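You operate a simulated robot arm through the tools that you are given. There is no shell and no other tool. Be economical: measure what you need, move in short steps, check, and stop when the job is done.

You run a simulated robot arm. Do the job below in one go: nothing can be reset, and whatever is moved stays where it is left.

Task
Swirl the white brush clean in the water and blot it.
Fine: blot on the pad and put the brush back; stand the cup on the mat once the brush is clean; leave the other brush.

The check looks at the end state, three seconds after you hand in, the way a careful person would. Anything else that was tipped, shoved, dropped, spilled or broken makes it a failure.

Robot
A 7-joint arm with a two-finger parallel gripper, fixed in place. Base frame: the origin is at the foot of the arm, x ahead of it, y to its left, z up; the work surface is at about z = 0. Lengths are in mm, angles in degrees, forces in N, time in s.
With the tool pointing down near the work surface it reaches from about 240 to 620 mm from the base axis. Its first joint turns from -66.0 to 66.0 degrees. Payload 2.6 kg.
The tool frame sits at the grasp point between the pads (the TCP): z along the fingers, y along the line on which they close. The tips reach 30 mm beyond it. Largest opening 94 mm; finger width 28, thickness 10; the body of the gripper, 50 by 96 mm, starts 55 mm behind the TCP.
Orientation is that of the tool frame in the base frame, as a unit quaternion [x, y, z, w]. With the fingers straight down and closing along the base's y, the tool's x points along the base's -x, its y along +y and its z along -z.

Tools
- The arm moves only by the tool nudge_tool. Its arguments are lists of equal length, an entry for each row: "fingers": the finger opening in mm, from 0 to 94; "slide": the shift along the tool's x, y, z in units of 400 mm (1.0 is 400 mm), a list of three; "delta_rot": the turn, a rotation vector about the tool's x, y, z in units of 180 degrees (1.0 is 180 degrees), a list of three. In form: {"fingers": [fingers, ...], "slide": [[x, y, z], ...], "delta_rot": [[ax, ay, az], ...]}. A call has 1 to 10 rows; each row is the pose to reach, as a shift and turn from the pose commanded when the call began, along the tool's axes at that moment. A call with a number of a shift or a turn outside -1 to 1 is refused whole. Rows are played at 5 a second. More than 50 mm and 8.6 degrees between two rows, or a gripper value outside its range, and nothing of the call is played. A pose out of reach is approached as far as the arm can. The call stops where the force on the tool passes 70 N (or 10 N more than at its start, if that is more) or the arm is blocked; 0.2 s more then pass. Each finger travels about 72 mm/s and halts on what it meets, pressing with about 24 N; the grip force reading is that of the motor and also rises with nothing between the fingers. The clock runs only during rows and for 0.2 s after the last one: add rows that repeat a pose to give the fingers time. It gives the time, the measured TCP pose, the force on the tool (base axes), the opening and the grip force at its end, in the units of the frame above (readings bear some noise).
- Cameras (640 x 400 px; columns grow to the right, rows downward): "scene" is fixed at [36.1, 428, 572.2]; the picture's right is [-0.79, -0.61, 0.00], its down [-0.29, 0.38, -0.88] and it looks along [0.54, -0.70, -0.48] (base axes); focal length 308 px, centre (320, 200). "wrist" rides on the gripper at [-37, 0, -58] in the tool frame; the picture's right is [0.00, -1.00, 0.00], its down [0.97, 0.00, -0.24] and it looks along [0.24, 0.00, 0.97] (tool axes); focal length 218 px, centre (320, 200). There is no depth. A picture from a camera that has moved, and an enlarged one, comes with that camera's place and axes in the base frame and with its lens.
- snapshot(camera): a new picture of that camera. The clock stands still meanwhile.
- zoom(camera, box): a new picture of the part [left, top, right, bottom] of that camera's present view, enlarged. The clock stands still meanwhile.
- close_job(): hands the job in; it is judged then, once.

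Work in short steps. Places have to be worked out from the pictures, the camera data and where the tool is seen: move nearer, look again, correct. Check each grasp and each placing, and mend what went wrong. You have 120 turns and 68 pictures in all, those below and enlarged ones among them. Open the gripper and draw the arm clear of the work before you hand the job in, unless the task says otherwise; then end with one line.

The tools are called after "Emit:" as a command line: name --argument value ..., lists and objects as JSON in quotes. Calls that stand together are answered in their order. nudge_tool: Moves the arm, as the interface text tells. Its arguments: {"type":"object","properties":{"fingers":{"type":"array"},"slide":{"type":"array"},"delta_rot":{"type":"array"}},"required":["fingers","slide","delta_rot"]} The other tools are called the same way: snapshot (camera) takes a picture; zoom (camera, box) takes an enlarged picture of a part of a camera's view; close_job () hands the job in.

At the start:

```text
time_s: 0.0
tcp_pos: [360.6, 21.9, 411.9]
orientation: [0.0, 1.0, 0.0, 0.0]
wrist_force: [0.4, 1.4, 0.0]
width: 94.2
finger_force: 0.1
```

scene: 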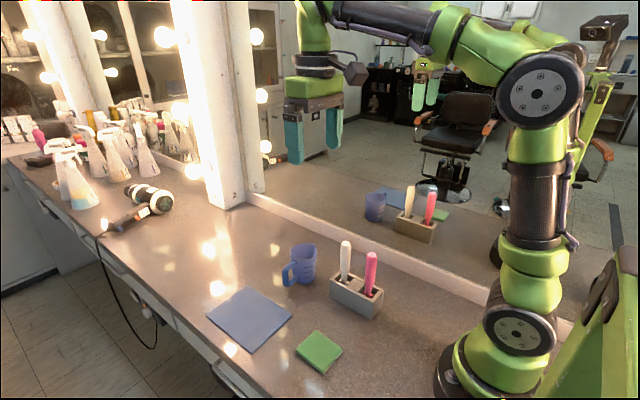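
wrist: 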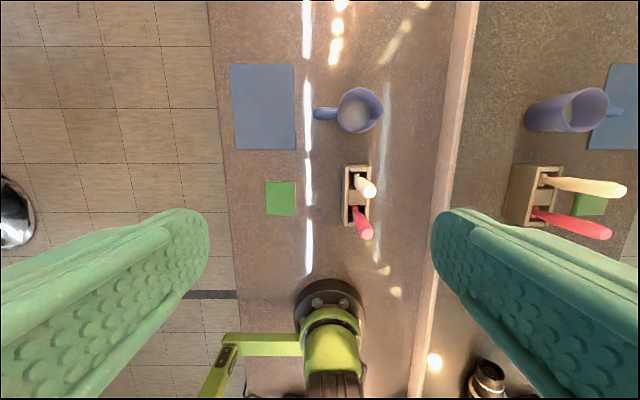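

The wrist view shows the blue mat around (474,138), the green pad around (286,108), the cup around (462,-48) and the brush holder around (302,-53), with the white brush on its far side. I'll zoom in for detail before moving.

Emit:
zoom --camera "scene" --box '[260, 220, 420, 320]'

Emit:
zoom --camera "wrist" --box '[220, 50, 420, 250]'

```text
4.00 times, centred on (340, 270) of scene
camera zoom: at [36.1, 428.0, 572.2], right [-0.79, -0.61, 0.0], down [-0.29, 0.38, -0.88], along [0.54, -0.7, -0.48], focal length 1231 px, centre (240, -80)
```

zoom: 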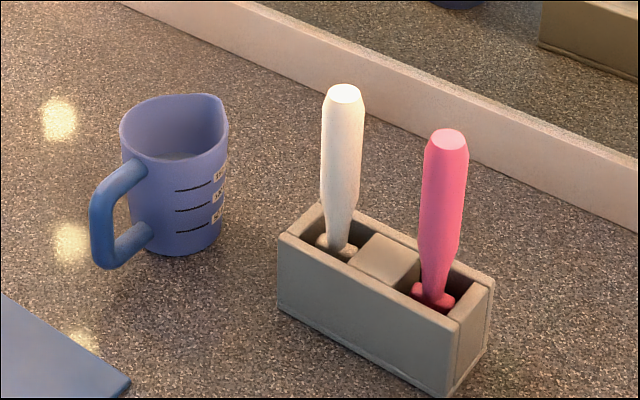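

```text
2.00 times, centred on (320, 150) of wrist
camera zoom: at [398.5, 21.0, 470.8], right [0.0, -1.0, 0.0], down [-0.97, 0.0, 0.24], along [-0.24, 0.0, -0.97], focal length 436 px, centre (320, 300)
```

zoom: 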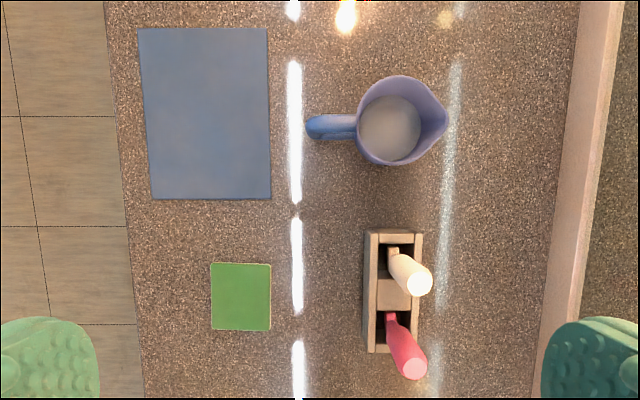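

Triangulating puts the white handle's top near (333,-52,160), about 22 mm thick. I'll move above it with the fingertips at about z=200, then look again.

Emit:
nudge_tool --fingers '[94, 94, 94, 94, 94, 94]' --slide '[[0.011, -0.031, 0.076], [0.022, -0.062, 0.152], [0.032, -0.094, 0.228], [0.043, -0.125, 0.303], [0.054, -0.156, 0.379], [0.064, -0.187, 0.455]]' --delta_rot '[[0, 0, 0], [0, 0, 0], [0, 0, 0], [0, 0, 0], [0, 0, 0], [0, 0, 0]]'

Emit:
snapshot --camera "wrist"

Emit:
snapshot --camera "scene"

```text
time_s: 1.4
tcp_pos: [333.7, -52.9, 230.9]
orientation: [0.0, 1.0, 0.001, 0.001]
wrist_force: [0.4, 0.4, -0.2]
width: 94.0
finger_force: 0.1
```

```text
63 pictures are left
camera wrist: at [371.1, -53.7, 290.3], right [0.0, -1.0, 0.0], down [-0.97, 0.0, 0.24], along [-0.24, 0.0, -0.97], focal length 218 px, centre (320, 200)
```

wrist: 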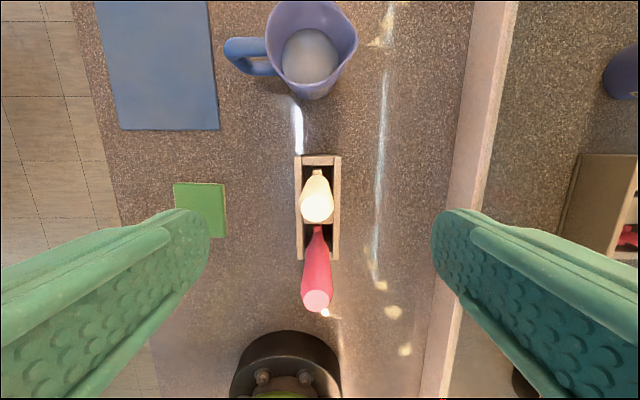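

```text
62 pictures are left
```

scene: 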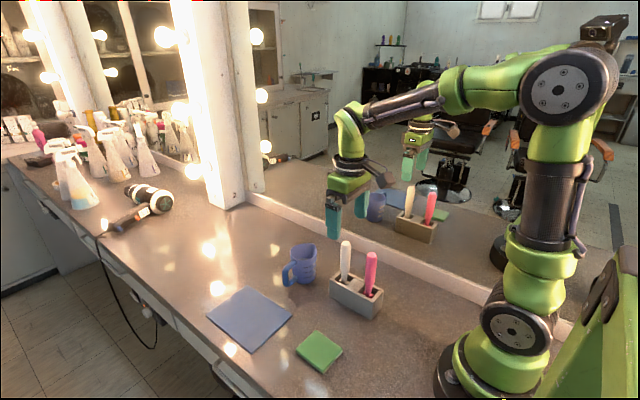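

The white handle top is at about (334,-52), leaning a few degrees. I'll lower the TCP to z≈117, so the gripper body stays above the 160 mm handle top.

Emit:
nudge_tool --fingers '[70, 60, 55, 55, 55]' --slide '[[-0.001, 0.002, 0.07], [-0.003, 0.002, 0.14], [-0.005, 0.002, 0.21], [-0.005, 0.002, 0.28], [-0.005, 0.002, 0.28]]' --delta_rot '[[0, 0, 0], [0, 0, 0], [0, 0, 0], [0, 0, 0], [0, 0, 0]]'

Emit:
snapshot --camera "wrist"

Emit:
zoom --camera "scene" --box '[260, 180, 420, 320]'

```text
time_s: 2.6
tcp_pos: [336.0, -53.6, 117.5]
orientation: [0.001, 1.0, 0.0, 0.001]
wrist_force: [0.0, -0.3, -0.2]
width: 55.0
finger_force: 0.1
```

```text
61 pictures are left
camera wrist: at [374.2, -53.2, 175.6], right [0.0, -1.0, 0.0], down [-0.97, 0.0, 0.24], along [-0.24, 0.0, -0.97], focal length 218 px, centre (320, 200)
```

wrist: 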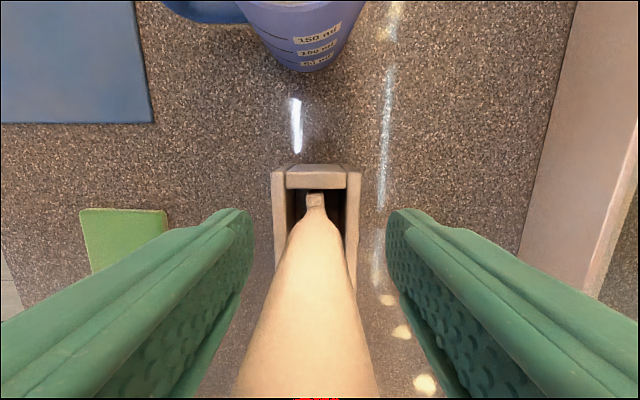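

```text
2.86 times, centred on (340, 250) of scene
camera zoom: at [36.1, 428.0, 572.2], right [-0.79, -0.61, 0.0], down [-0.29, 0.38, -0.88], along [0.54, -0.7, -0.48], focal length 880 px, centre (263, 57)
```

zoom: 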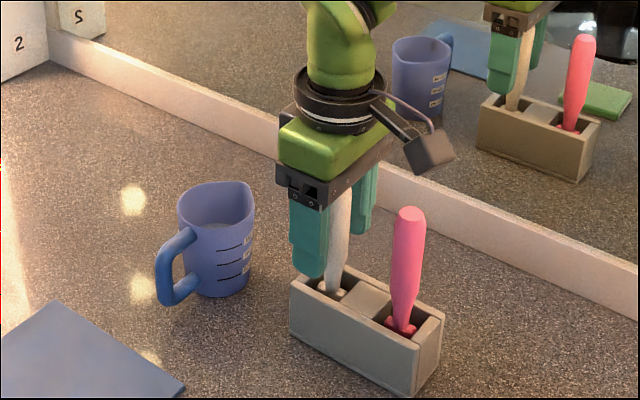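

The handle is centred between the fingers. Closing now.

Emit:
nudge_tool --fingers '[40, 26, 12, 10, 10]' --slide '[[0, 0, 0], [0, 0, 0], [0, 0, 0], [0, 0, 0], [0, 0, 0]]' --delta_rot '[[0, 0, 0], [0, 0, 0], [0, 0, 0], [0, 0, 0], [0, 0, 0]]'

```text
time_s: 3.8
tcp_pos: [336.2, -52.3, 117.3]
orientation: [0.001, 1.0, 0.0, 0.0]
wrist_force: [0.3, 0.5, 0.0]
width: 22.5
finger_force: 23.6
```

The brush is held at 22.5 mm width. I'll lift it straight up 120 mm.

Emit:
nudge_tool --fingers '[10, 10, 10, 10, 10]' --slide '[[0, 0, -0.05], [0, 0, -0.12], [0, 0, -0.2], [0, 0, -0.3], [0, 0, -0.3]]' --delta_rot '[[0, 0, 0], [0, 0, 0], [0, 0, 0], [0, 0, 0], [0, 0, 0]]'

Emit:
zoom --camera "scene" --box '[260, 160, 420, 320]'

Emit:
snapshot --camera "wrist"

```text
time_s: 5.0
tcp_pos: [335.6, -53.4, 237.8]
orientation: [0.001, 1.0, 0.0, 0.0]
wrist_force: [0.2, 0.2, 0.5]
width: 22.2
finger_force: 24.0
```

```text
2.50 times, centred on (340, 240) of scene
camera zoom: at [36.1, 428.0, 572.2], right [-0.79, -0.61, 0.0], down [-0.29, 0.38, -0.88], along [0.54, -0.7, -0.48], focal length 770 px, centre (270, 100)
```

zoom: 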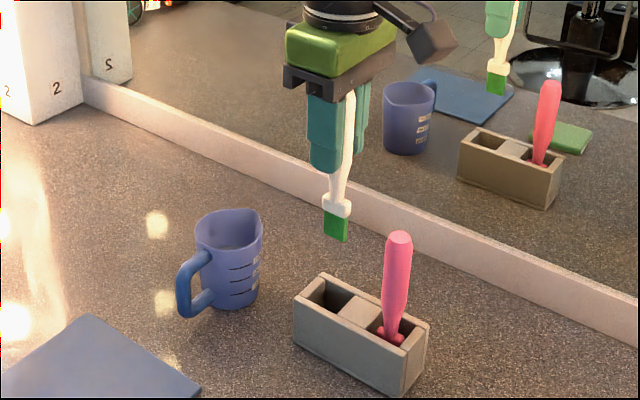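

```text
58 pictures are left
camera wrist: at [373.8, -53.4, 296.7], right [0.0, -1.0, 0.0], down [-0.97, 0.0, 0.24], along [-0.24, 0.0, -0.97], focal length 218 px, centre (320, 200)
```

wrist: 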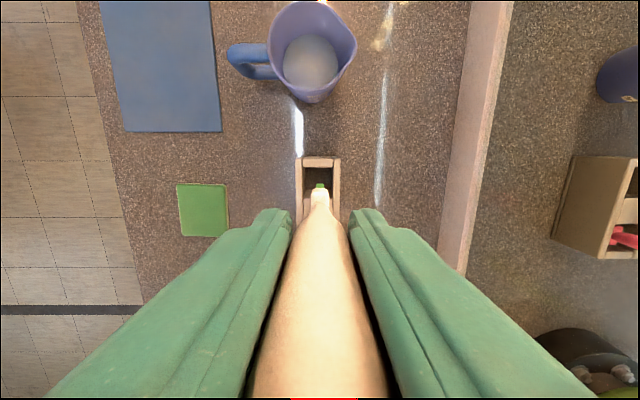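

The brush is lifted, with green paint on the bristles and the tip about 117 mm below the TCP and 6 mm towards +x. The cup centre is about (457,-45), so I'll carry the brush there at this height.

Emit:
nudge_tool --fingers '[10, 10, 10, 10, 10]' --slide '[[-0.06, 0.005, 0], [-0.14, 0.01, 0], [-0.22, 0.016, 0], [-0.288, 0.021, 0], [-0.288, 0.021, 0]]' --delta_rot '[[0, 0, 0], [0, 0, 0], [0, 0, 0], [0, 0, 0], [0, 0, 0]]'

Emit:
zoom --camera "scene" --box '[220, 160, 380, 320]'

Emit:
snapshot --camera "wrist"

```text
time_s: 6.2
tcp_pos: [452.9, -45.4, 239.4]
orientation: [0.001, 1.0, 0.0, -0.001]
wrist_force: [-0.6, -0.3, -0.4]
width: 22.3
finger_force: 24.4
```

```text
2.50 times, centred on (300, 240) of scene
camera zoom: at [36.1, 428.0, 572.2], right [-0.79, -0.61, 0.0], down [-0.29, 0.38, -0.88], along [0.54, -0.7, -0.48], focal length 770 px, centre (370, 100)
```

zoom: 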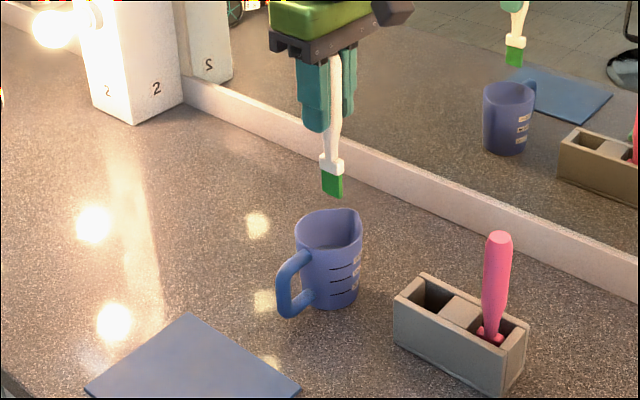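

```text
56 pictures are left
camera wrist: at [490.8, -46.0, 297.4], right [0.0, -1.0, 0.0], down [-0.97, 0.0, 0.24], along [-0.24, 0.0, -0.97], focal length 218 px, centre (320, 200)
```

wrist: 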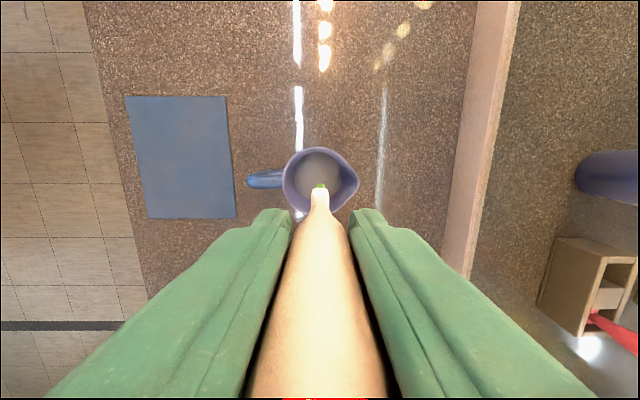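

The bristle tip at about (459,-46) lines up with the water centre at about (459,-45). Lowering 98 mm in small steps.

Emit:
nudge_tool --fingers '[10, 10, 10, 10, 10, 10, 10]' --slide '[[0, 0, 0.05], [0, 0, 0.1], [0, 0, 0.14], [0, 0, 0.18], [0, 0, 0.215], [0, 0, 0.245], [0, 0, 0.245]]' --delta_rot '[[0, 0, 0], [0, 0, 0], [0, 0, 0], [0, 0, 0], [0, 0, 0], [0, 0, 0], [0, 0, 0]]'

Emit:
zoom --camera "scene" --box '[220, 180, 380, 320]'

Emit:
snapshot --camera "wrist"

```text
time_s: 7.8
tcp_pos: [452.2, -43.2, 140.6]
orientation: [0.0, 1.0, 0.0, 0.0]
wrist_force: [-0.6, -0.1, -0.7]
width: 22.5
finger_force: 23.9
```

```text
2.86 times, centred on (300, 250) of scene
camera zoom: at [36.1, 428.0, 572.2], right [-0.79, -0.61, 0.0], down [-0.29, 0.38, -0.88], along [0.54, -0.7, -0.48], focal length 880 px, centre (377, 57)
```

zoom: 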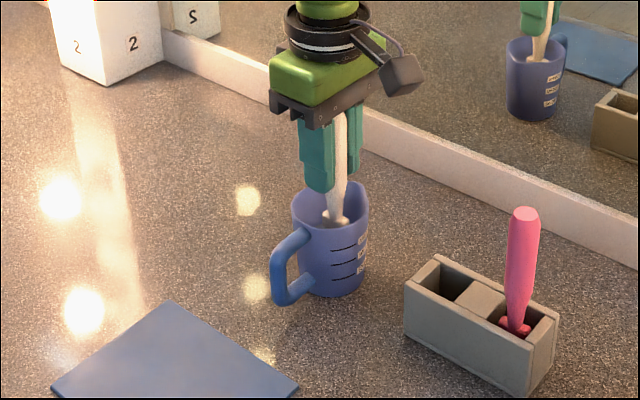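

```text
54 pictures are left
camera wrist: at [489.8, -44.9, 199.6], right [0.0, -1.0, 0.0], down [-0.97, 0.0, 0.24], along [-0.24, 0.0, -0.97], focal length 218 px, centre (320, 200)
```

wrist: 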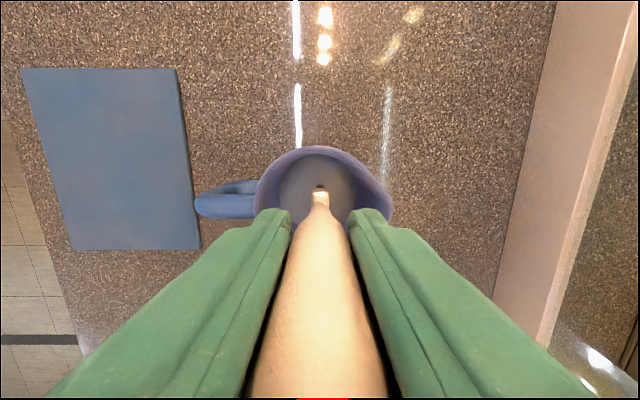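

The bristles are in the water with clearance all round. I'll go 6 mm deeper and swirl gently at 10 mm radius.

Emit:
nudge_tool --fingers '[10, 10, 10, 10, 10, 10, 10, 10, 10, 10]' --slide '[[0.012, 0, 0.015], [0.025, 0, 0.015], [0.018, 0.018, 0.015], [0, 0.025, 0.015], [-0.018, 0.018, 0.015], [-0.025, 0, 0.015], [-0.018, -0.018, 0.015], [0, -0.025, 0.015], [0.018, -0.018, 0.015], [0.025, 0, 0.015]]' --delta_rot '[[0, 0, 0], [0, 0, 0], [0, 0, 0], [0, 0, 0], [0, 0, 0], [0, 0, 0], [0, 0, 0], [0, 0, 0], [0, 0, 0], [0, 0, 0]]'

Emit:
snapshot --camera "wrist"

```text
time_s: 10.0
tcp_pos: [441.1, -44.6, 135.6]
orientation: [0.001, 1.0, 0.001, 0.0]
wrist_force: [-0.1, -0.1, 0.0]
width: 22.7
finger_force: 23.8
```

```text
53 pictures are left
camera wrist: at [480.0, -45.0, 193.1], right [0.0, -1.0, 0.0], down [-0.97, 0.0, 0.24], along [-0.24, 0.0, -0.97], focal length 218 px, centre (320, 200)
```

wrist: 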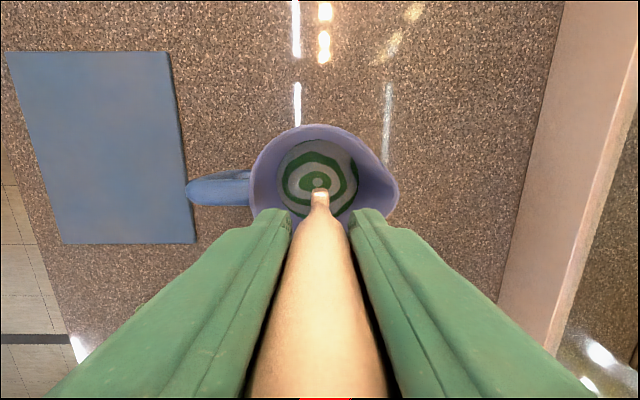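

Paint is coming off in swirls. Two more gentle revolutions.

Emit:
nudge_tool --fingers '[10, 10, 10, 10, 10, 10, 10, 10]' --slide '[[-0.007, 0.018, 0], [-0.025, 0.025, 0], [-0.043, 0.018, 0], [-0.05, 0, 0], [-0.043, -0.018, 0], [-0.025, -0.025, 0], [-0.007, -0.018, 0], [0, 0, 0]]' --delta_rot '[[0, 0, 0], [0, 0, 0], [0, 0, 0], [0, 0, 0], [0, 0, 0], [0, 0, 0], [0, 0, 0], [0, 0, 0]]'

Emit:
nudge_tool --fingers '[10, 10, 10, 10, 10, 10, 10, 10, 10]' --slide '[[-0.007, 0.018, 0], [-0.025, 0.025, 0], [-0.043, 0.018, 0], [-0.05, 0, 0], [-0.043, -0.018, 0], [-0.025, -0.025, 0], [-0.007, -0.018, 0], [0, 0, 0], [-0.025, 0, 0]]' --delta_rot '[[0, 0, 0], [0, 0, 0], [0, 0, 0], [0, 0, 0], [0, 0, 0], [0, 0, 0], [0, 0, 0], [0, 0, 0], [0, 0, 0]]'

Emit:
snapshot --camera "wrist"

```text
time_s: 11.8
tcp_pos: [443.3, -43.5, 134.0]
orientation: [0.001, 1.0, 0.001, 0.0]
wrist_force: [0.1, -1.2, -0.4]
width: 22.5
finger_force: 23.7
```

```text
time_s: 13.8
tcp_pos: [451.6, -43.9, 134.2]
orientation: [0.001, 1.0, 0.001, -0.001]
wrist_force: [0.6, -0.2, -0.5]
width: 22.5
finger_force: 24.3
```

```text
52 pictures are left
camera wrist: at [489.2, -44.6, 193.0], right [0.0, -1.0, 0.0], down [-0.97, 0.0, 0.24], along [-0.24, 0.0, -0.97], focal length 218 px, centre (320, 200)
```

wrist: 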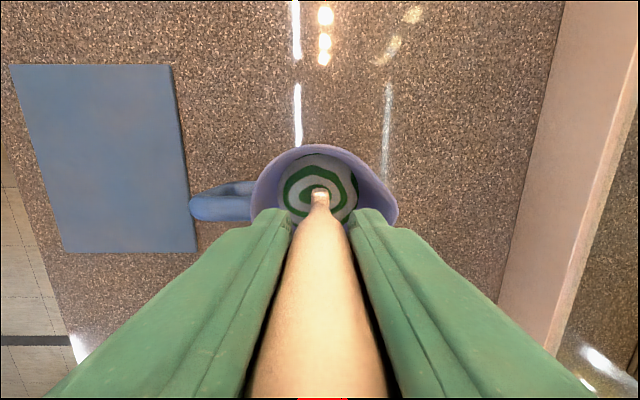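

Lifting straight up slowly to inspect the bristles.

Emit:
nudge_tool --fingers '[10, 10, 10, 10, 10, 10, 10]' --slide '[[0, 0, -0.03], [0, 0, -0.07], [0, 0, -0.12], [0, 0, -0.17], [0, 0, -0.22], [0, 0, -0.265], [0, 0, -0.265]]' --delta_rot '[[0, 0, 0], [0, 0, 0], [0, 0, 0], [0, 0, 0], [0, 0, 0], [0, 0, 0], [0, 0, 0]]'

Emit:
zoom --camera "scene" --box '[250, 180, 350, 280]'

```text
time_s: 15.4
tcp_pos: [452.9, -44.2, 239.6]
orientation: [0.0, 1.0, 0.0, -0.001]
wrist_force: [0.3, -0.2, 0.3]
width: 22.5
finger_force: 24.1
```

```text
4.00 times, centred on (300, 230) of scene
camera zoom: at [36.1, 428.0, 572.2], right [-0.79, -0.61, 0.0], down [-0.29, 0.38, -0.88], along [0.54, -0.7, -0.48], focal length 1231 px, centre (400, 80)
```

zoom: 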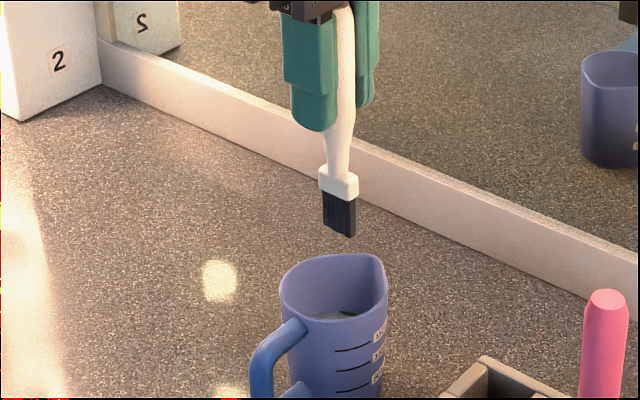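

The bristles are now dark and clean. I'll carry the brush at this height to above the pad, with the tip at about (288,108).

Emit:
nudge_tool --fingers '[10, 10, 10, 10, 10, 10, 10, 10]' --slide '[[0.04, 0.036, 0], [0.105, 0.094, 0], [0.17, 0.152, 0], [0.24, 0.215, 0], [0.31, 0.278, 0], [0.375, 0.336, 0], [0.425, 0.381, 0], [0.425, 0.381, 0]]' --delta_rot '[[0, 0, 0], [0, 0, 0], [0, 0, 0], [0, 0, 0], [0, 0, 0], [0, 0, 0], [0, 0, 0], [0, 0, 0]]'

Emit:
snapshot --camera "wrist"

Emit:
zoom --camera "scene" --box '[220, 220, 400, 400]'

```text
time_s: 17.2
tcp_pos: [281.0, 110.1, 238.6]
orientation: [0.001, 1.0, 0.0, 0.0]
wrist_force: [0.4, -0.4, -1.2]
width: 22.4
finger_force: 23.8
```

```text
50 pictures are left
camera wrist: at [319.9, 108.8, 297.6], right [0.0, -1.0, 0.0], down [-0.97, 0.0, 0.24], along [-0.24, 0.0, -0.97], focal length 218 px, centre (320, 200)
```

wrist: 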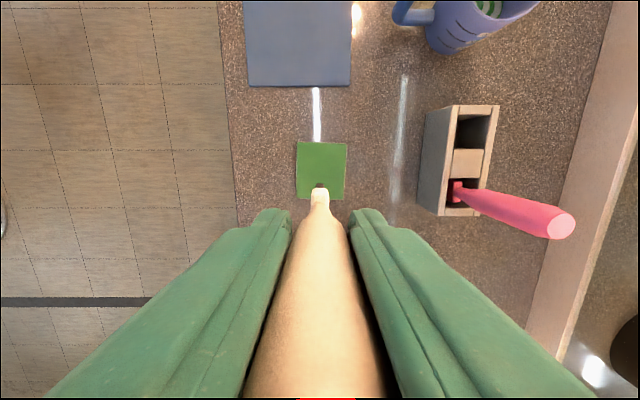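

```text
2.22 times, centred on (310, 310) of scene
camera zoom: at [36.1, 428.0, 572.2], right [-0.79, -0.61, 0.0], down [-0.29, 0.38, -0.88], along [0.54, -0.7, -0.48], focal length 684 px, centre (342, -44)
```

zoom: 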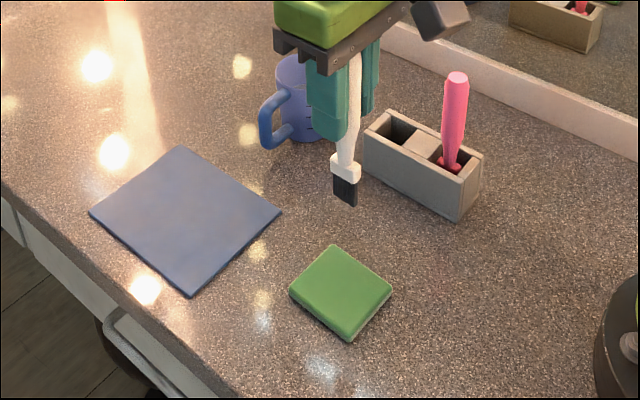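

Tip over the pad centre. Descending 88 mm, then approaching in small steps while watching the force.

Emit:
nudge_tool --fingers '[10, 10, 10, 10, 10, 10]' --slide '[[0, 0, 0.05], [0, 0, 0.11], [0, 0, 0.16], [0, 0, 0.2], [0, 0, 0.22], [0, 0, 0.22]]' --delta_rot '[[0, 0, 0], [0, 0, 0], [0, 0, 0], [0, 0, 0], [0, 0, 0], [0, 0, 0]]'

Emit:
zoom --camera "scene" --box '[260, 280, 380, 390]'

```text
time_s: 18.6
tcp_pos: [282.1, 110.2, 153.1]
orientation: [0.001, 1.0, 0.0, 0.0]
wrist_force: [-0.1, -0.5, 0.2]
width: 22.5
finger_force: 24.5
```

```text
3.64 times, centred on (320, 335) of scene
camera zoom: at [36.1, 428.0, 572.2], right [-0.79, -0.61, 0.0], down [-0.29, 0.38, -0.88], along [0.54, -0.7, -0.48], focal length 1119 px, centre (320, -291)
```

zoom: 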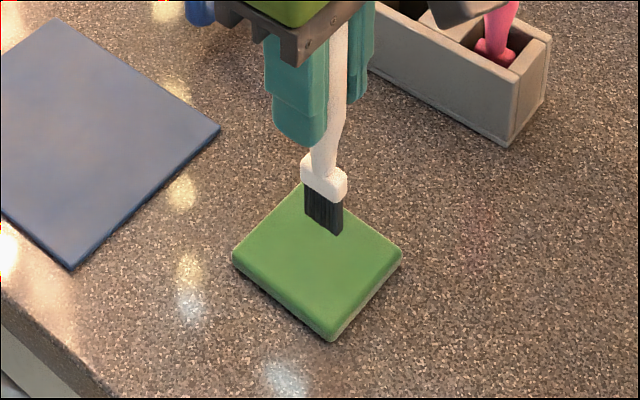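

The tip is about 20 mm above the pad. Stepping down 18 mm.

Emit:
nudge_tool --fingers '[10, 10, 10, 10, 10]' --slide '[[0, 0, 0.015], [0, 0, 0.028], [0, 0, 0.036], [0, 0, 0.045], [0, 0, 0.045]]' --delta_rot '[[0, 0, 0], [0, 0, 0], [0, 0, 0], [0, 0, 0], [0, 0, 0]]'

Emit:
zoom --camera "scene" --box '[260, 280, 380, 390]'

```text
time_s: 19.8
tcp_pos: [282.2, 108.6, 135.5]
orientation: [0.001, 1.0, 0.0, 0.0]
wrist_force: [-0.3, 0.9, -0.1]
width: 22.3
finger_force: 24.2
```

```text
3.64 times, centred on (320, 335) of scene
camera zoom: at [36.1, 428.0, 572.2], right [-0.79, -0.61, 0.0], down [-0.29, 0.38, -0.88], along [0.54, -0.7, -0.48], focal length 1119 px, centre (320, -291)
```

zoom: 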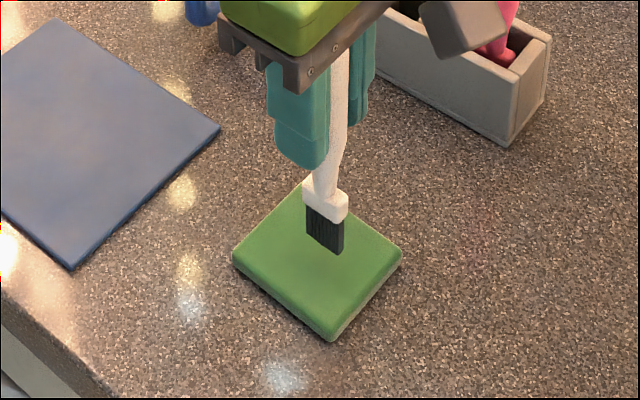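

Still no contact force. Stepping down another 4 mm.

Emit:
nudge_tool --fingers '[10, 10, 10]' --slide '[[0, 0, 0.005], [0, 0, 0.01], [0, 0, 0.01]]' --delta_rot '[[0, 0, 0], [0, 0, 0], [0, 0, 0]]'

Emit:
nudge_tool --fingers '[10, 10]' --slide '[[0, 0, 0.005], [0, 0, 0.005]]' --delta_rot '[[0, 0, 0], [0, 0, 0]]'

Emit:
zoom --camera "scene" --box '[260, 280, 380, 390]'

```text
time_s: 20.6
tcp_pos: [281.8, 110.0, 130.1]
orientation: [0.001, 1.0, 0.001, 0.0]
wrist_force: [-0.3, -0.5, 0.0]
width: 22.6
finger_force: 24.9
```

```text
time_s: 21.2
tcp_pos: [282.9, 108.5, 128.6]
orientation: [0.001, 1.0, -0.001, -0.001]
wrist_force: [0.3, -0.7, 0.6]
width: 22.6
finger_force: 23.9
```

```text
3.64 times, centred on (320, 335) of scene
camera zoom: at [36.1, 428.0, 572.2], right [-0.79, -0.61, 0.0], down [-0.29, 0.38, -0.88], along [0.54, -0.7, -0.48], focal length 1119 px, centre (320, -291)
```

zoom: 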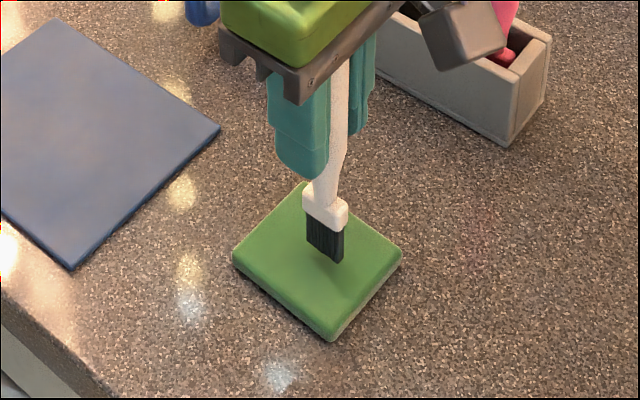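

Still force-free. I'll continue down 2 mm at a time.

Emit:
nudge_tool --fingers '[10, 10]' --slide '[[0, 0, 0.006], [0, 0, 0.006]]' --delta_rot '[[0, 0, 0], [0, 0, 0]]'

Emit:
nudge_tool --fingers '[10, 10]' --slide '[[0, 0, 0.005], [0, 0, 0.005]]' --delta_rot '[[0, 0, 0], [0, 0, 0]]'

Emit:
zoom --camera "scene" --box '[280, 300, 360, 380]'

```text
time_s: 21.8
tcp_pos: [282.4, 107.8, 125.6]
orientation: [0.001, 1.0, 0.0, 0.0]
wrist_force: [-0.1, 0.6, 0.0]
width: 22.8
finger_force: 23.8
```

```text
time_s: 22.4
tcp_pos: [283.6, 109.5, 122.7]
orientation: [0.001, 1.0, 0.001, 0.0]
wrist_force: [-1.4, 0.3, 1.0]
width: 22.4
finger_force: 23.3
```

```text
5.00 times, centred on (320, 340) of scene
camera zoom: at [36.1, 428.0, 572.2], right [-0.79, -0.61, 0.0], down [-0.29, 0.38, -0.88], along [0.54, -0.7, -0.48], focal length 1539 px, centre (320, -500)
```

zoom: 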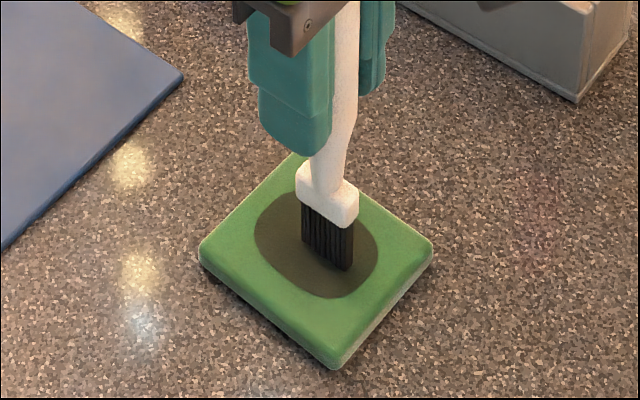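

The bristles touch the pad and a wet patch shows. I'll press lightly 1 mm more and hold, lift, and dab again slightly to the side.

Emit:
nudge_tool --fingers '[10, 10, 10, 10, 10, 10, 10, 10, 10, 10]' --slide '[[0, 0, 0.003], [0, 0, 0.003], [0, 0, 0.003], [0, 0, -0.02], [0.0, 0.02, -0.02], [0.0, 0.02, 0], [0.0, 0.02, 0.003], [0.0, 0.02, 0.003], [0.0, 0.02, 0.003], [0, 0.02, 0.003]]' --delta_rot '[[0, 0, 0], [0, 0, 0], [0, 0, 0], [0, 0, 0], [0, 0, 0], [0, 0, 0], [0, 0, 0], [0, 0, 0], [0, 0, 0], [0, 0, 0]]'

Emit:
nudge_tool --fingers '[10, 10, 10, 10, 10]' --slide '[[0, -0.02, -0.05], [0, -0.02, -0.12], [0, -0.02, -0.2], [0, -0.02, -0.29], [0, -0.02, -0.29]]' --delta_rot '[[0, 0, 0], [0, 0, 0], [0, 0, 0], [0, 0, 0], [0, 0, 0]]'

Emit:
zoom --camera "scene" --box '[260, 230, 400, 370]'

Emit:
snapshot --camera "wrist"

```text
time_s: 24.6
tcp_pos: [283.8, 118.1, 123.4]
orientation: [0.0, 1.0, 0.001, 0.0]
wrist_force: [-2.4, -0.2, 15.3]
width: 22.4
finger_force: 23.8
```

```text
time_s: 25.8
tcp_pos: [281.1, 107.2, 239.5]
orientation: [0.001, 1.0, 0.0, -0.001]
wrist_force: [0.8, -1.4, 0.2]
width: 22.3
finger_force: 23.6
```

```text
2.86 times, centred on (330, 300) of scene
camera zoom: at [36.1, 428.0, 572.2], right [-0.79, -0.61, 0.0], down [-0.29, 0.38, -0.88], along [0.54, -0.7, -0.48], focal length 880 px, centre (291, -86)
```

zoom: 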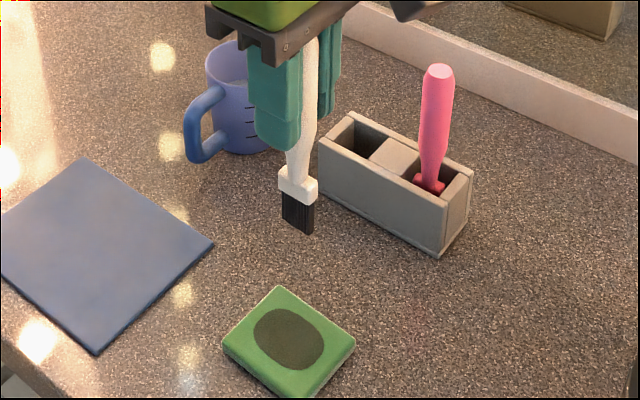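

```text
43 pictures are left
camera wrist: at [320.2, 106.1, 297.5], right [0.0, -1.0, 0.0], down [-0.97, 0.0, 0.24], along [-0.24, 0.0, -0.97], focal length 218 px, centre (320, 200)
```

wrist: 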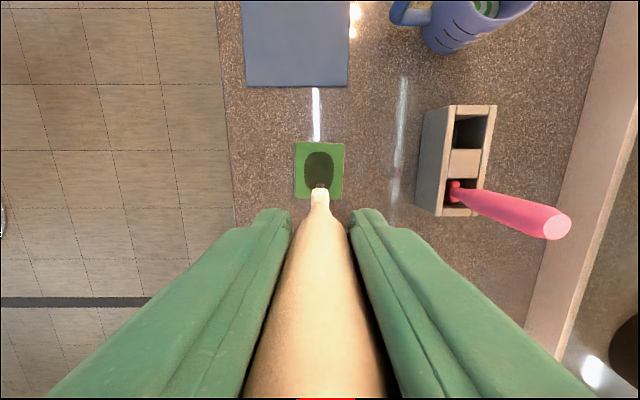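

A clear wet blot is on the pad and the brush is still upright in the grip. Summing my commands, the grasp pose is at tool offset (-0.137,-0.402), so I'll return above the holder at this height.

Emit:
nudge_tool --fingers '[10, 10, 10, 10, 10, 10]' --slide '[[-0.02, -0.06, 0], [-0.05, -0.15, 0], [-0.08, -0.24, 0], [-0.11, -0.33, 0], [-0.137, -0.402, 0], [-0.137, -0.402, 0]]' --delta_rot '[[0, 0, 0], [0, 0, 0], [0, 0, 0], [0, 0, 0], [0, 0, 0], [0, 0, 0]]'

Emit:
snapshot --camera "wrist"

Emit:
zoom --camera "scene" --box '[260, 160, 420, 320]'

```text
time_s: 27.2
tcp_pos: [339.2, -51.5, 236.7]
orientation: [0.001, 1.0, 0.0, 0.0]
wrist_force: [0.0, 0.0, -0.7]
width: 22.5
finger_force: 24.2
```

```text
42 pictures are left
camera wrist: at [376.2, -52.7, 294.9], right [0.0, -1.0, 0.0], down [-0.97, 0.0, 0.24], along [-0.24, 0.0, -0.97], focal length 218 px, centre (320, 200)
```

wrist: 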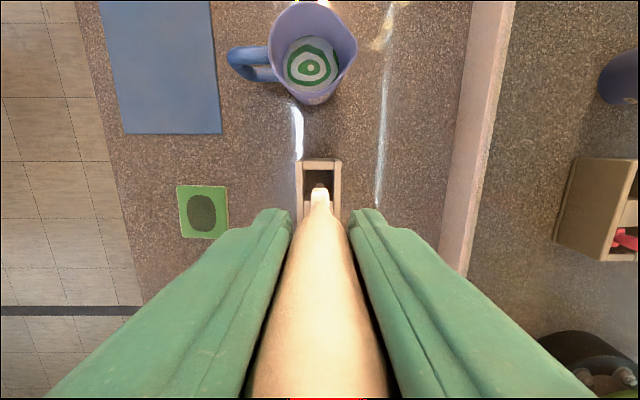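

```text
2.50 times, centred on (340, 240) of scene
camera zoom: at [36.1, 427.9, 572.2], right [-0.79, -0.61, 0.0], down [-0.29, 0.38, -0.88], along [0.54, -0.7, -0.48], focal length 770 px, centre (270, 100)
```

zoom: 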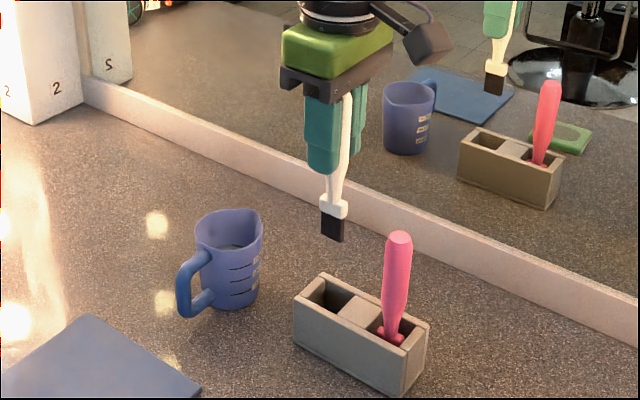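

The arm sits about 2–3 mm past the earlier lift pose. I'll correct (-2.5,-1) mm and lower until the tip is just above the holder.

Emit:
nudge_tool --fingers '[10, 10, 10, 10]' --slide '[[0.006, -0.003, 0.03], [0.006, -0.003, 0.09], [0.006, -0.003, 0.14], [0.006, -0.003, 0.14]]' --delta_rot '[[0, 0, 0], [0, 0, 0], [0, 0, 0], [0, 0, 0]]'

Emit:
zoom --camera "wrist" --box '[270, 140, 370, 220]'

Emit:
zoom --camera "scene" --box '[300, 220, 400, 320]'

```text
time_s: 28.2
tcp_pos: [334.7, -55.2, 181.3]
orientation: [0.001, 1.0, 0.0, 0.0]
wrist_force: [0.3, -0.6, -0.1]
width: 22.4
finger_force: 23.9
```

```text
5.00 times, centred on (320, 180) of wrist
camera zoom: at [373.1, -55.9, 239.9], right [0.0, -1.0, 0.0], down [-0.97, 0.0, 0.24], along [-0.24, 0.0, -0.97], focal length 1091 px, centre (320, 300)
```

zoom: 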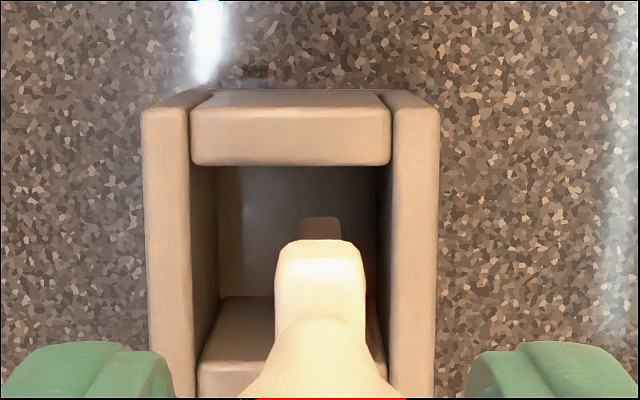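

```text
4.00 times, centred on (350, 270) of scene
camera zoom: at [36.1, 428.0, 572.2], right [-0.79, -0.61, 0.0], down [-0.29, 0.38, -0.88], along [0.54, -0.7, -0.48], focal length 1231 px, centre (200, -80)
```

zoom: 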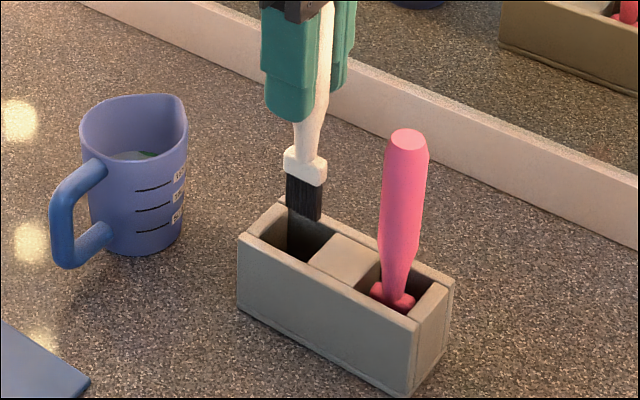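

Slot spans about x 326–351, y -33 to -68 at the rim, so the brush is about 4 mm off in y. I'll shift +4 mm in y and lower it to z≈120.

Emit:
nudge_tool --fingers '[10, 10, 10, 10, 10, 10]' --slide '[[0.001, 0.009, 0.0], [0.001, 0.009, 0.05], [0.001, 0.009, 0.1], [0.001, 0.009, 0.13], [0.001, 0.009, 0.15], [0.001, 0.009, 0.15]]' --delta_rot '[[0, 0, 0], [0, 0, 0], [0, 0, 0], [0, 0, 0], [0, 0, 0], [0, 0, 0]]'

Emit:
zoom --camera "wrist" --box '[270, 140, 370, 220]'

Emit:
zoom --camera "scene" --box '[300, 220, 400, 320]'

```text
time_s: 29.6
tcp_pos: [333.7, -49.7, 122.5]
orientation: [0.001, 1.0, -0.001, 0.0]
wrist_force: [-0.6, 0.7, 0.3]
width: 22.8
finger_force: 23.8
```

```text
5.00 times, centred on (320, 180) of wrist
camera zoom: at [372.3, -50.8, 180.8], right [0.0, -1.0, 0.0], down [-0.97, 0.0, 0.24], along [-0.24, 0.0, -0.97], focal length 1091 px, centre (320, 300)
```

zoom: 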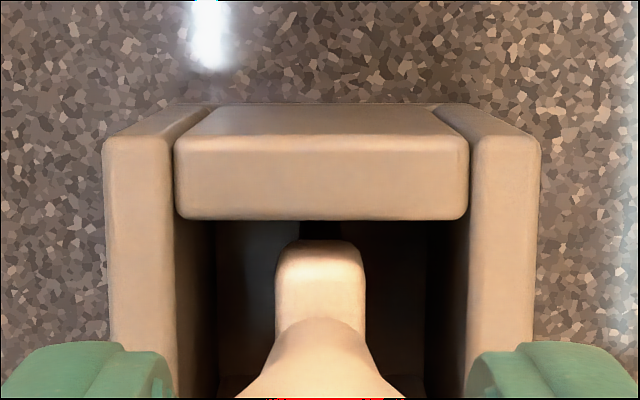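

```text
4.00 times, centred on (350, 270) of scene
camera zoom: at [36.1, 428.0, 572.2], right [-0.79, -0.61, 0.0], down [-0.29, 0.38, -0.88], along [0.54, -0.7, -0.48], focal length 1231 px, centre (200, -80)
```

zoom: 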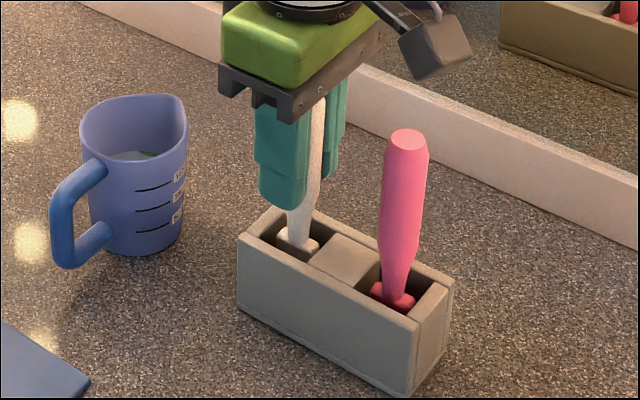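

The brush is in the slot and centred. Lowering by small steps until it touches the bottom.

Emit:
nudge_tool --fingers '[10, 10, 10]' --slide '[[0, 0, 0.006], [0, 0, 0.009], [0, 0, 0.009]]' --delta_rot '[[0, 0, 0], [0, 0, 0], [0, 0, 0]]'

Emit:
nudge_tool --fingers '[10, 10]' --slide '[[0, 0, 0.004], [0, 0, 0.004]]' --delta_rot '[[0, 0, 0], [0, 0, 0]]'

```text
time_s: 30.4
tcp_pos: [334.1, -50.0, 118.7]
orientation: [0.001, 1.0, 0.0, 0.0]
wrist_force: [-0.4, 0.5, -0.2]
width: 22.4
finger_force: 24.0
```

```text
time_s: 31.0
tcp_pos: [334.4, -50.3, 117.5]
orientation: [0.0, 1.0, 0.001, 0.0]
wrist_force: [-0.3, 0.1, 3.4]
width: 22.1
finger_force: 24.3
```

Contact at 3.4 N: it stands on the slot floor. Opening gently.

Emit:
nudge_tool --fingers '[24, 28, 34, 44, 55, 55]' --slide '[[0, 0, 0], [0, 0, 0], [0, 0, 0], [0, 0, 0], [0, 0, 0], [0, 0, 0]]' --delta_rot '[[0, 0, 0], [0, 0, 0], [0, 0, 0], [0, 0, 0], [0, 0, 0], [0, 0, 0]]'

Emit:
snapshot --camera "wrist"

Emit:
zoom --camera "scene" --box '[300, 220, 400, 320]'

```text
time_s: 32.4
tcp_pos: [334.4, -50.6, 116.9]
orientation: [0.0, 1.0, 0.0, 0.0]
wrist_force: [-0.9, -0.5, 0.2]
width: 54.8
finger_force: 0.0
```

```text
36 pictures are left
camera wrist: at [372.4, -50.8, 175.5], right [0.0, -1.0, 0.0], down [-0.97, 0.0, 0.24], along [-0.24, 0.0, -0.97], focal length 218 px, centre (320, 200)
```

wrist: 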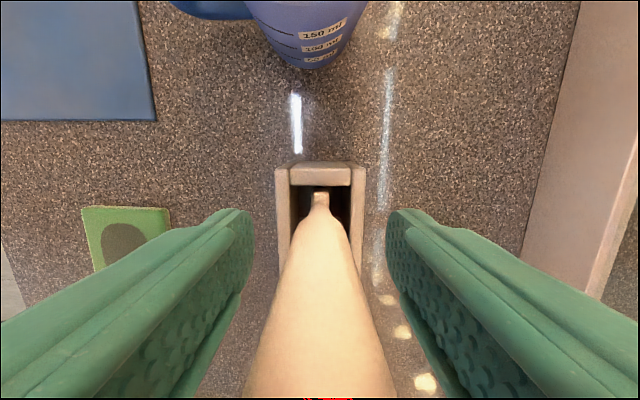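

```text
4.00 times, centred on (350, 270) of scene
camera zoom: at [36.1, 428.0, 572.2], right [-0.79, -0.61, 0.0], down [-0.29, 0.38, -0.88], along [0.54, -0.7, -0.48], focal length 1231 px, centre (200, -80)
```

zoom: 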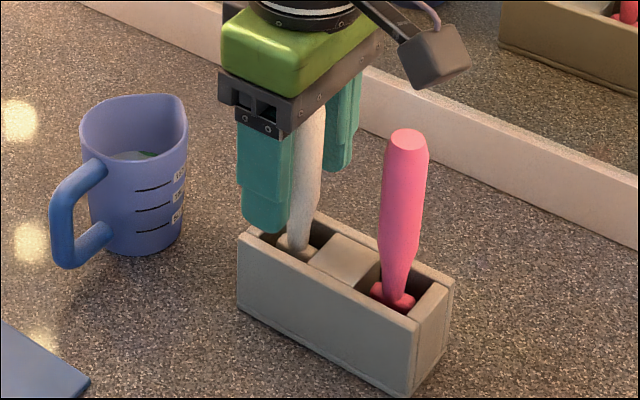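

The brush stands free in its slot. Withdrawing straight up.

Emit:
nudge_tool --fingers '[55, 55, 60, 80, 94, 94]' --slide '[[0, 0, -0.06], [0, 0, -0.14], [0, 0, -0.22], [0, 0, -0.31], [0, 0, -0.36], [0, 0, -0.36]]' --delta_rot '[[0, 0, 0], [0, 0, 0], [0, 0, 0], [0, 0, 0], [0, 0, 0], [0, 0, 0]]'

Emit:
zoom --camera "scene" --box '[260, 200, 400, 320]'

```text
time_s: 33.8
tcp_pos: [333.0, -49.0, 263.3]
orientation: [0.0, 1.0, 0.0, 0.001]
wrist_force: [0.9, -0.3, 0.3]
width: 94.2
finger_force: 0.0
```

```text
3.33 times, centred on (330, 260) of scene
camera zoom: at [36.1, 428.0, 572.2], right [-0.79, -0.61, 0.0], down [-0.29, 0.38, -0.88], along [0.54, -0.7, -0.48], focal length 1026 px, centre (287, 0)
```

zoom: 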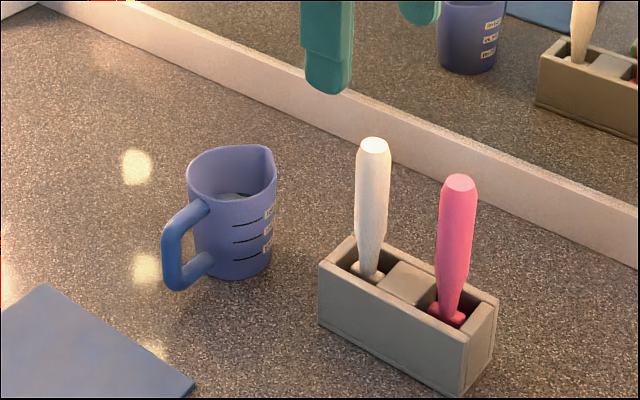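

The brush is back and upright. Now I'll move above the cup while turning the tool about its axis, so the fingers will close along x, clear of the handle and spout.

Emit:
nudge_tool --fingers '[94, 94, 94, 94, 94, 94, 94, 94, 94, 94]' --slide '[[-0.032, 0.001, 0], [-0.063, 0.002, 0], [-0.095, 0.003, 0], [-0.126, 0.004, 0], [-0.158, 0.005, 0], [-0.189, 0.006, 0], [-0.221, 0.007, 0], [-0.252, 0.008, 0], [-0.284, 0.009, 0], [-0.315, 0.01, 0]]' --delta_rot '[[0, 0, 0.045], [0, 0, 0.09], [0, 0, 0.135], [0, 0, 0.18], [0, 0, 0.225], [0, 0, 0.27], [0, 0, 0.315], [0, 0, 0.36], [0, 0, 0.405], [0, 0, 0.45]]'

Emit:
nudge_tool --fingers '[94, 94, 94]' --slide '[[0, 0, 0], [0, 0, 0], [0, 0, 0]]' --delta_rot '[[0, 0, 0.025], [0, 0, 0.05], [0, 0, 0.05]]'

Emit:
snapshot --camera "wrist"

Emit:
snapshot --camera "scene"

```text
time_s: 36.0
tcp_pos: [460.7, -46.0, 262.1]
orientation: [0.65, 0.76, 0.0, 0.0]
wrist_force: [0.3, 0.4, 0.7]
width: 94.0
finger_force: 0.0
```

```text
time_s: 36.8
tcp_pos: [459.9, -44.2, 263.4]
orientation: [0.709, 0.705, -0.001, 0.0]
wrist_force: [0.0, -0.3, -0.1]
width: 94.1
finger_force: 0.0
```

```text
33 pictures are left
camera wrist: at [461.6, -83.1, 320.1], right [-1.0, 0.0, 0.0], down [0.0, 0.97, 0.24], along [0.0, 0.24, -0.97], focal length 218 px, centre (320, 200)
```

wrist: 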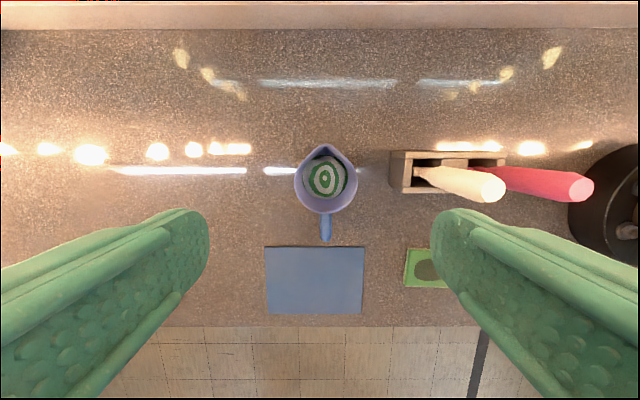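

```text
32 pictures are left
```

scene: 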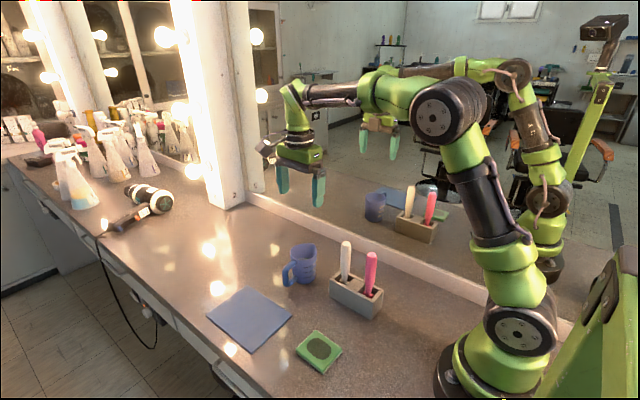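

Cup centre reads about (455,-45) with a rim about 71 mm across, so it fits the 94 mm opening. I'll lower to z≈150 with a 4 mm x correction and look again.

Emit:
nudge_tool --fingers '[94, 94, 94, 94]' --slide '[[0, -0.005, 0.1], [0, -0.01, 0.2], [0, -0.01, 0.28], [0, -0.01, 0.28]]' --delta_rot '[[0, 0, 0], [0, 0, 0], [0, 0, 0], [0, 0, 0]]'

Emit:
snapshot --camera "wrist"

Emit:
zoom --camera "scene" --box '[230, 180, 370, 300]'

```text
time_s: 37.8
tcp_pos: [456.7, -45.4, 149.4]
orientation: [0.708, 0.707, 0.0, -0.001]
wrist_force: [0.0, 0.4, 0.3]
width: 94.0
finger_force: 0.1
```

```text
31 pictures are left
camera wrist: at [457.0, -84.3, 207.6], right [-1.0, 0.0, 0.0], down [0.0, 0.97, 0.24], along [0.0, 0.24, -0.97], focal length 218 px, centre (320, 200)
```

wrist: 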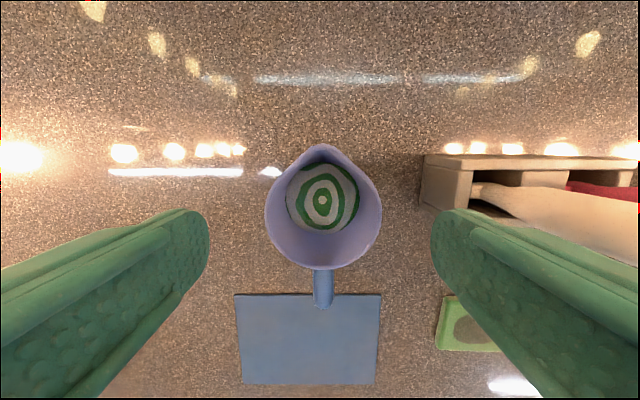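

```text
3.33 times, centred on (300, 240) of scene
camera zoom: at [36.1, 428.0, 572.2], right [-0.79, -0.61, 0.0], down [-0.29, 0.38, -0.88], along [0.54, -0.7, -0.48], focal length 1026 px, centre (387, 67)
```

zoom: 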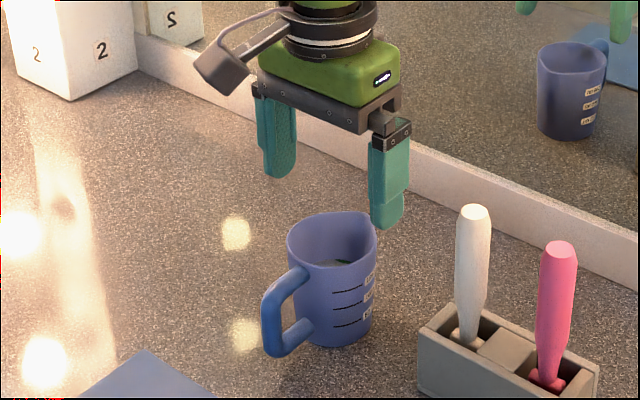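

Cup centre is (455,-46) with about 14 mm clearance each side. Lowering to z≈54 so the pads straddle the body and the palm stays above the rim.

Emit:
nudge_tool --fingers '[94, 94, 94, 94, 94]' --slide '[[0, -0.004, 0.07], [0, -0.004, 0.14], [0, -0.004, 0.2], [0, -0.004, 0.24], [0, -0.004, 0.24]]' --delta_rot '[[0, 0, 0], [0, 0, 0], [0, 0, 0], [0, 0, 0], [0, 0, 0]]'

Emit:
snapshot --camera "wrist"

Emit:
zoom --camera "scene" --box '[230, 200, 370, 320]'

```text
time_s: 39.0
tcp_pos: [453.9, -44.5, 53.4]
orientation: [0.708, 0.707, 0.001, 0.0]
wrist_force: [0.2, -0.2, 0.2]
width: 94.3
finger_force: 0.2
```

```text
29 pictures are left
camera wrist: at [455.3, -82.8, 111.2], right [-1.0, 0.0, 0.0], down [0.0, 0.97, 0.24], along [0.0, 0.24, -0.97], focal length 218 px, centre (320, 200)
```

wrist: 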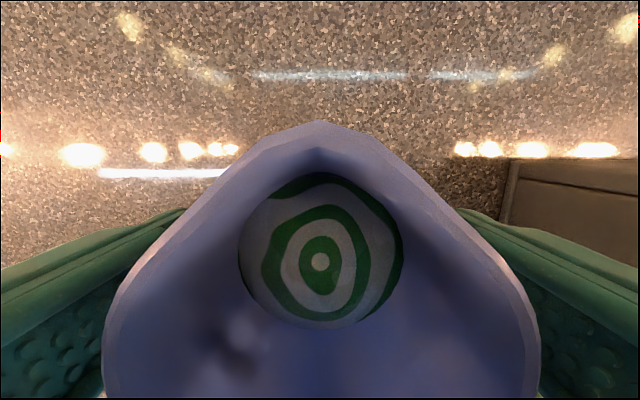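

```text
3.33 times, centred on (300, 260) of scene
camera zoom: at [36.1, 428.0, 572.2], right [-0.79, -0.61, 0.0], down [-0.29, 0.38, -0.88], along [0.54, -0.7, -0.48], focal length 1026 px, centre (387, 0)
```

zoom: 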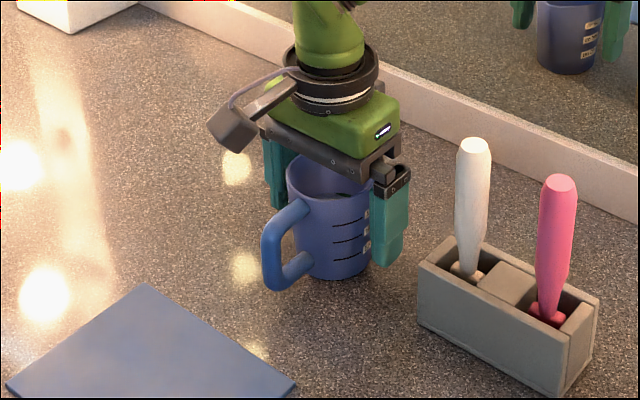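

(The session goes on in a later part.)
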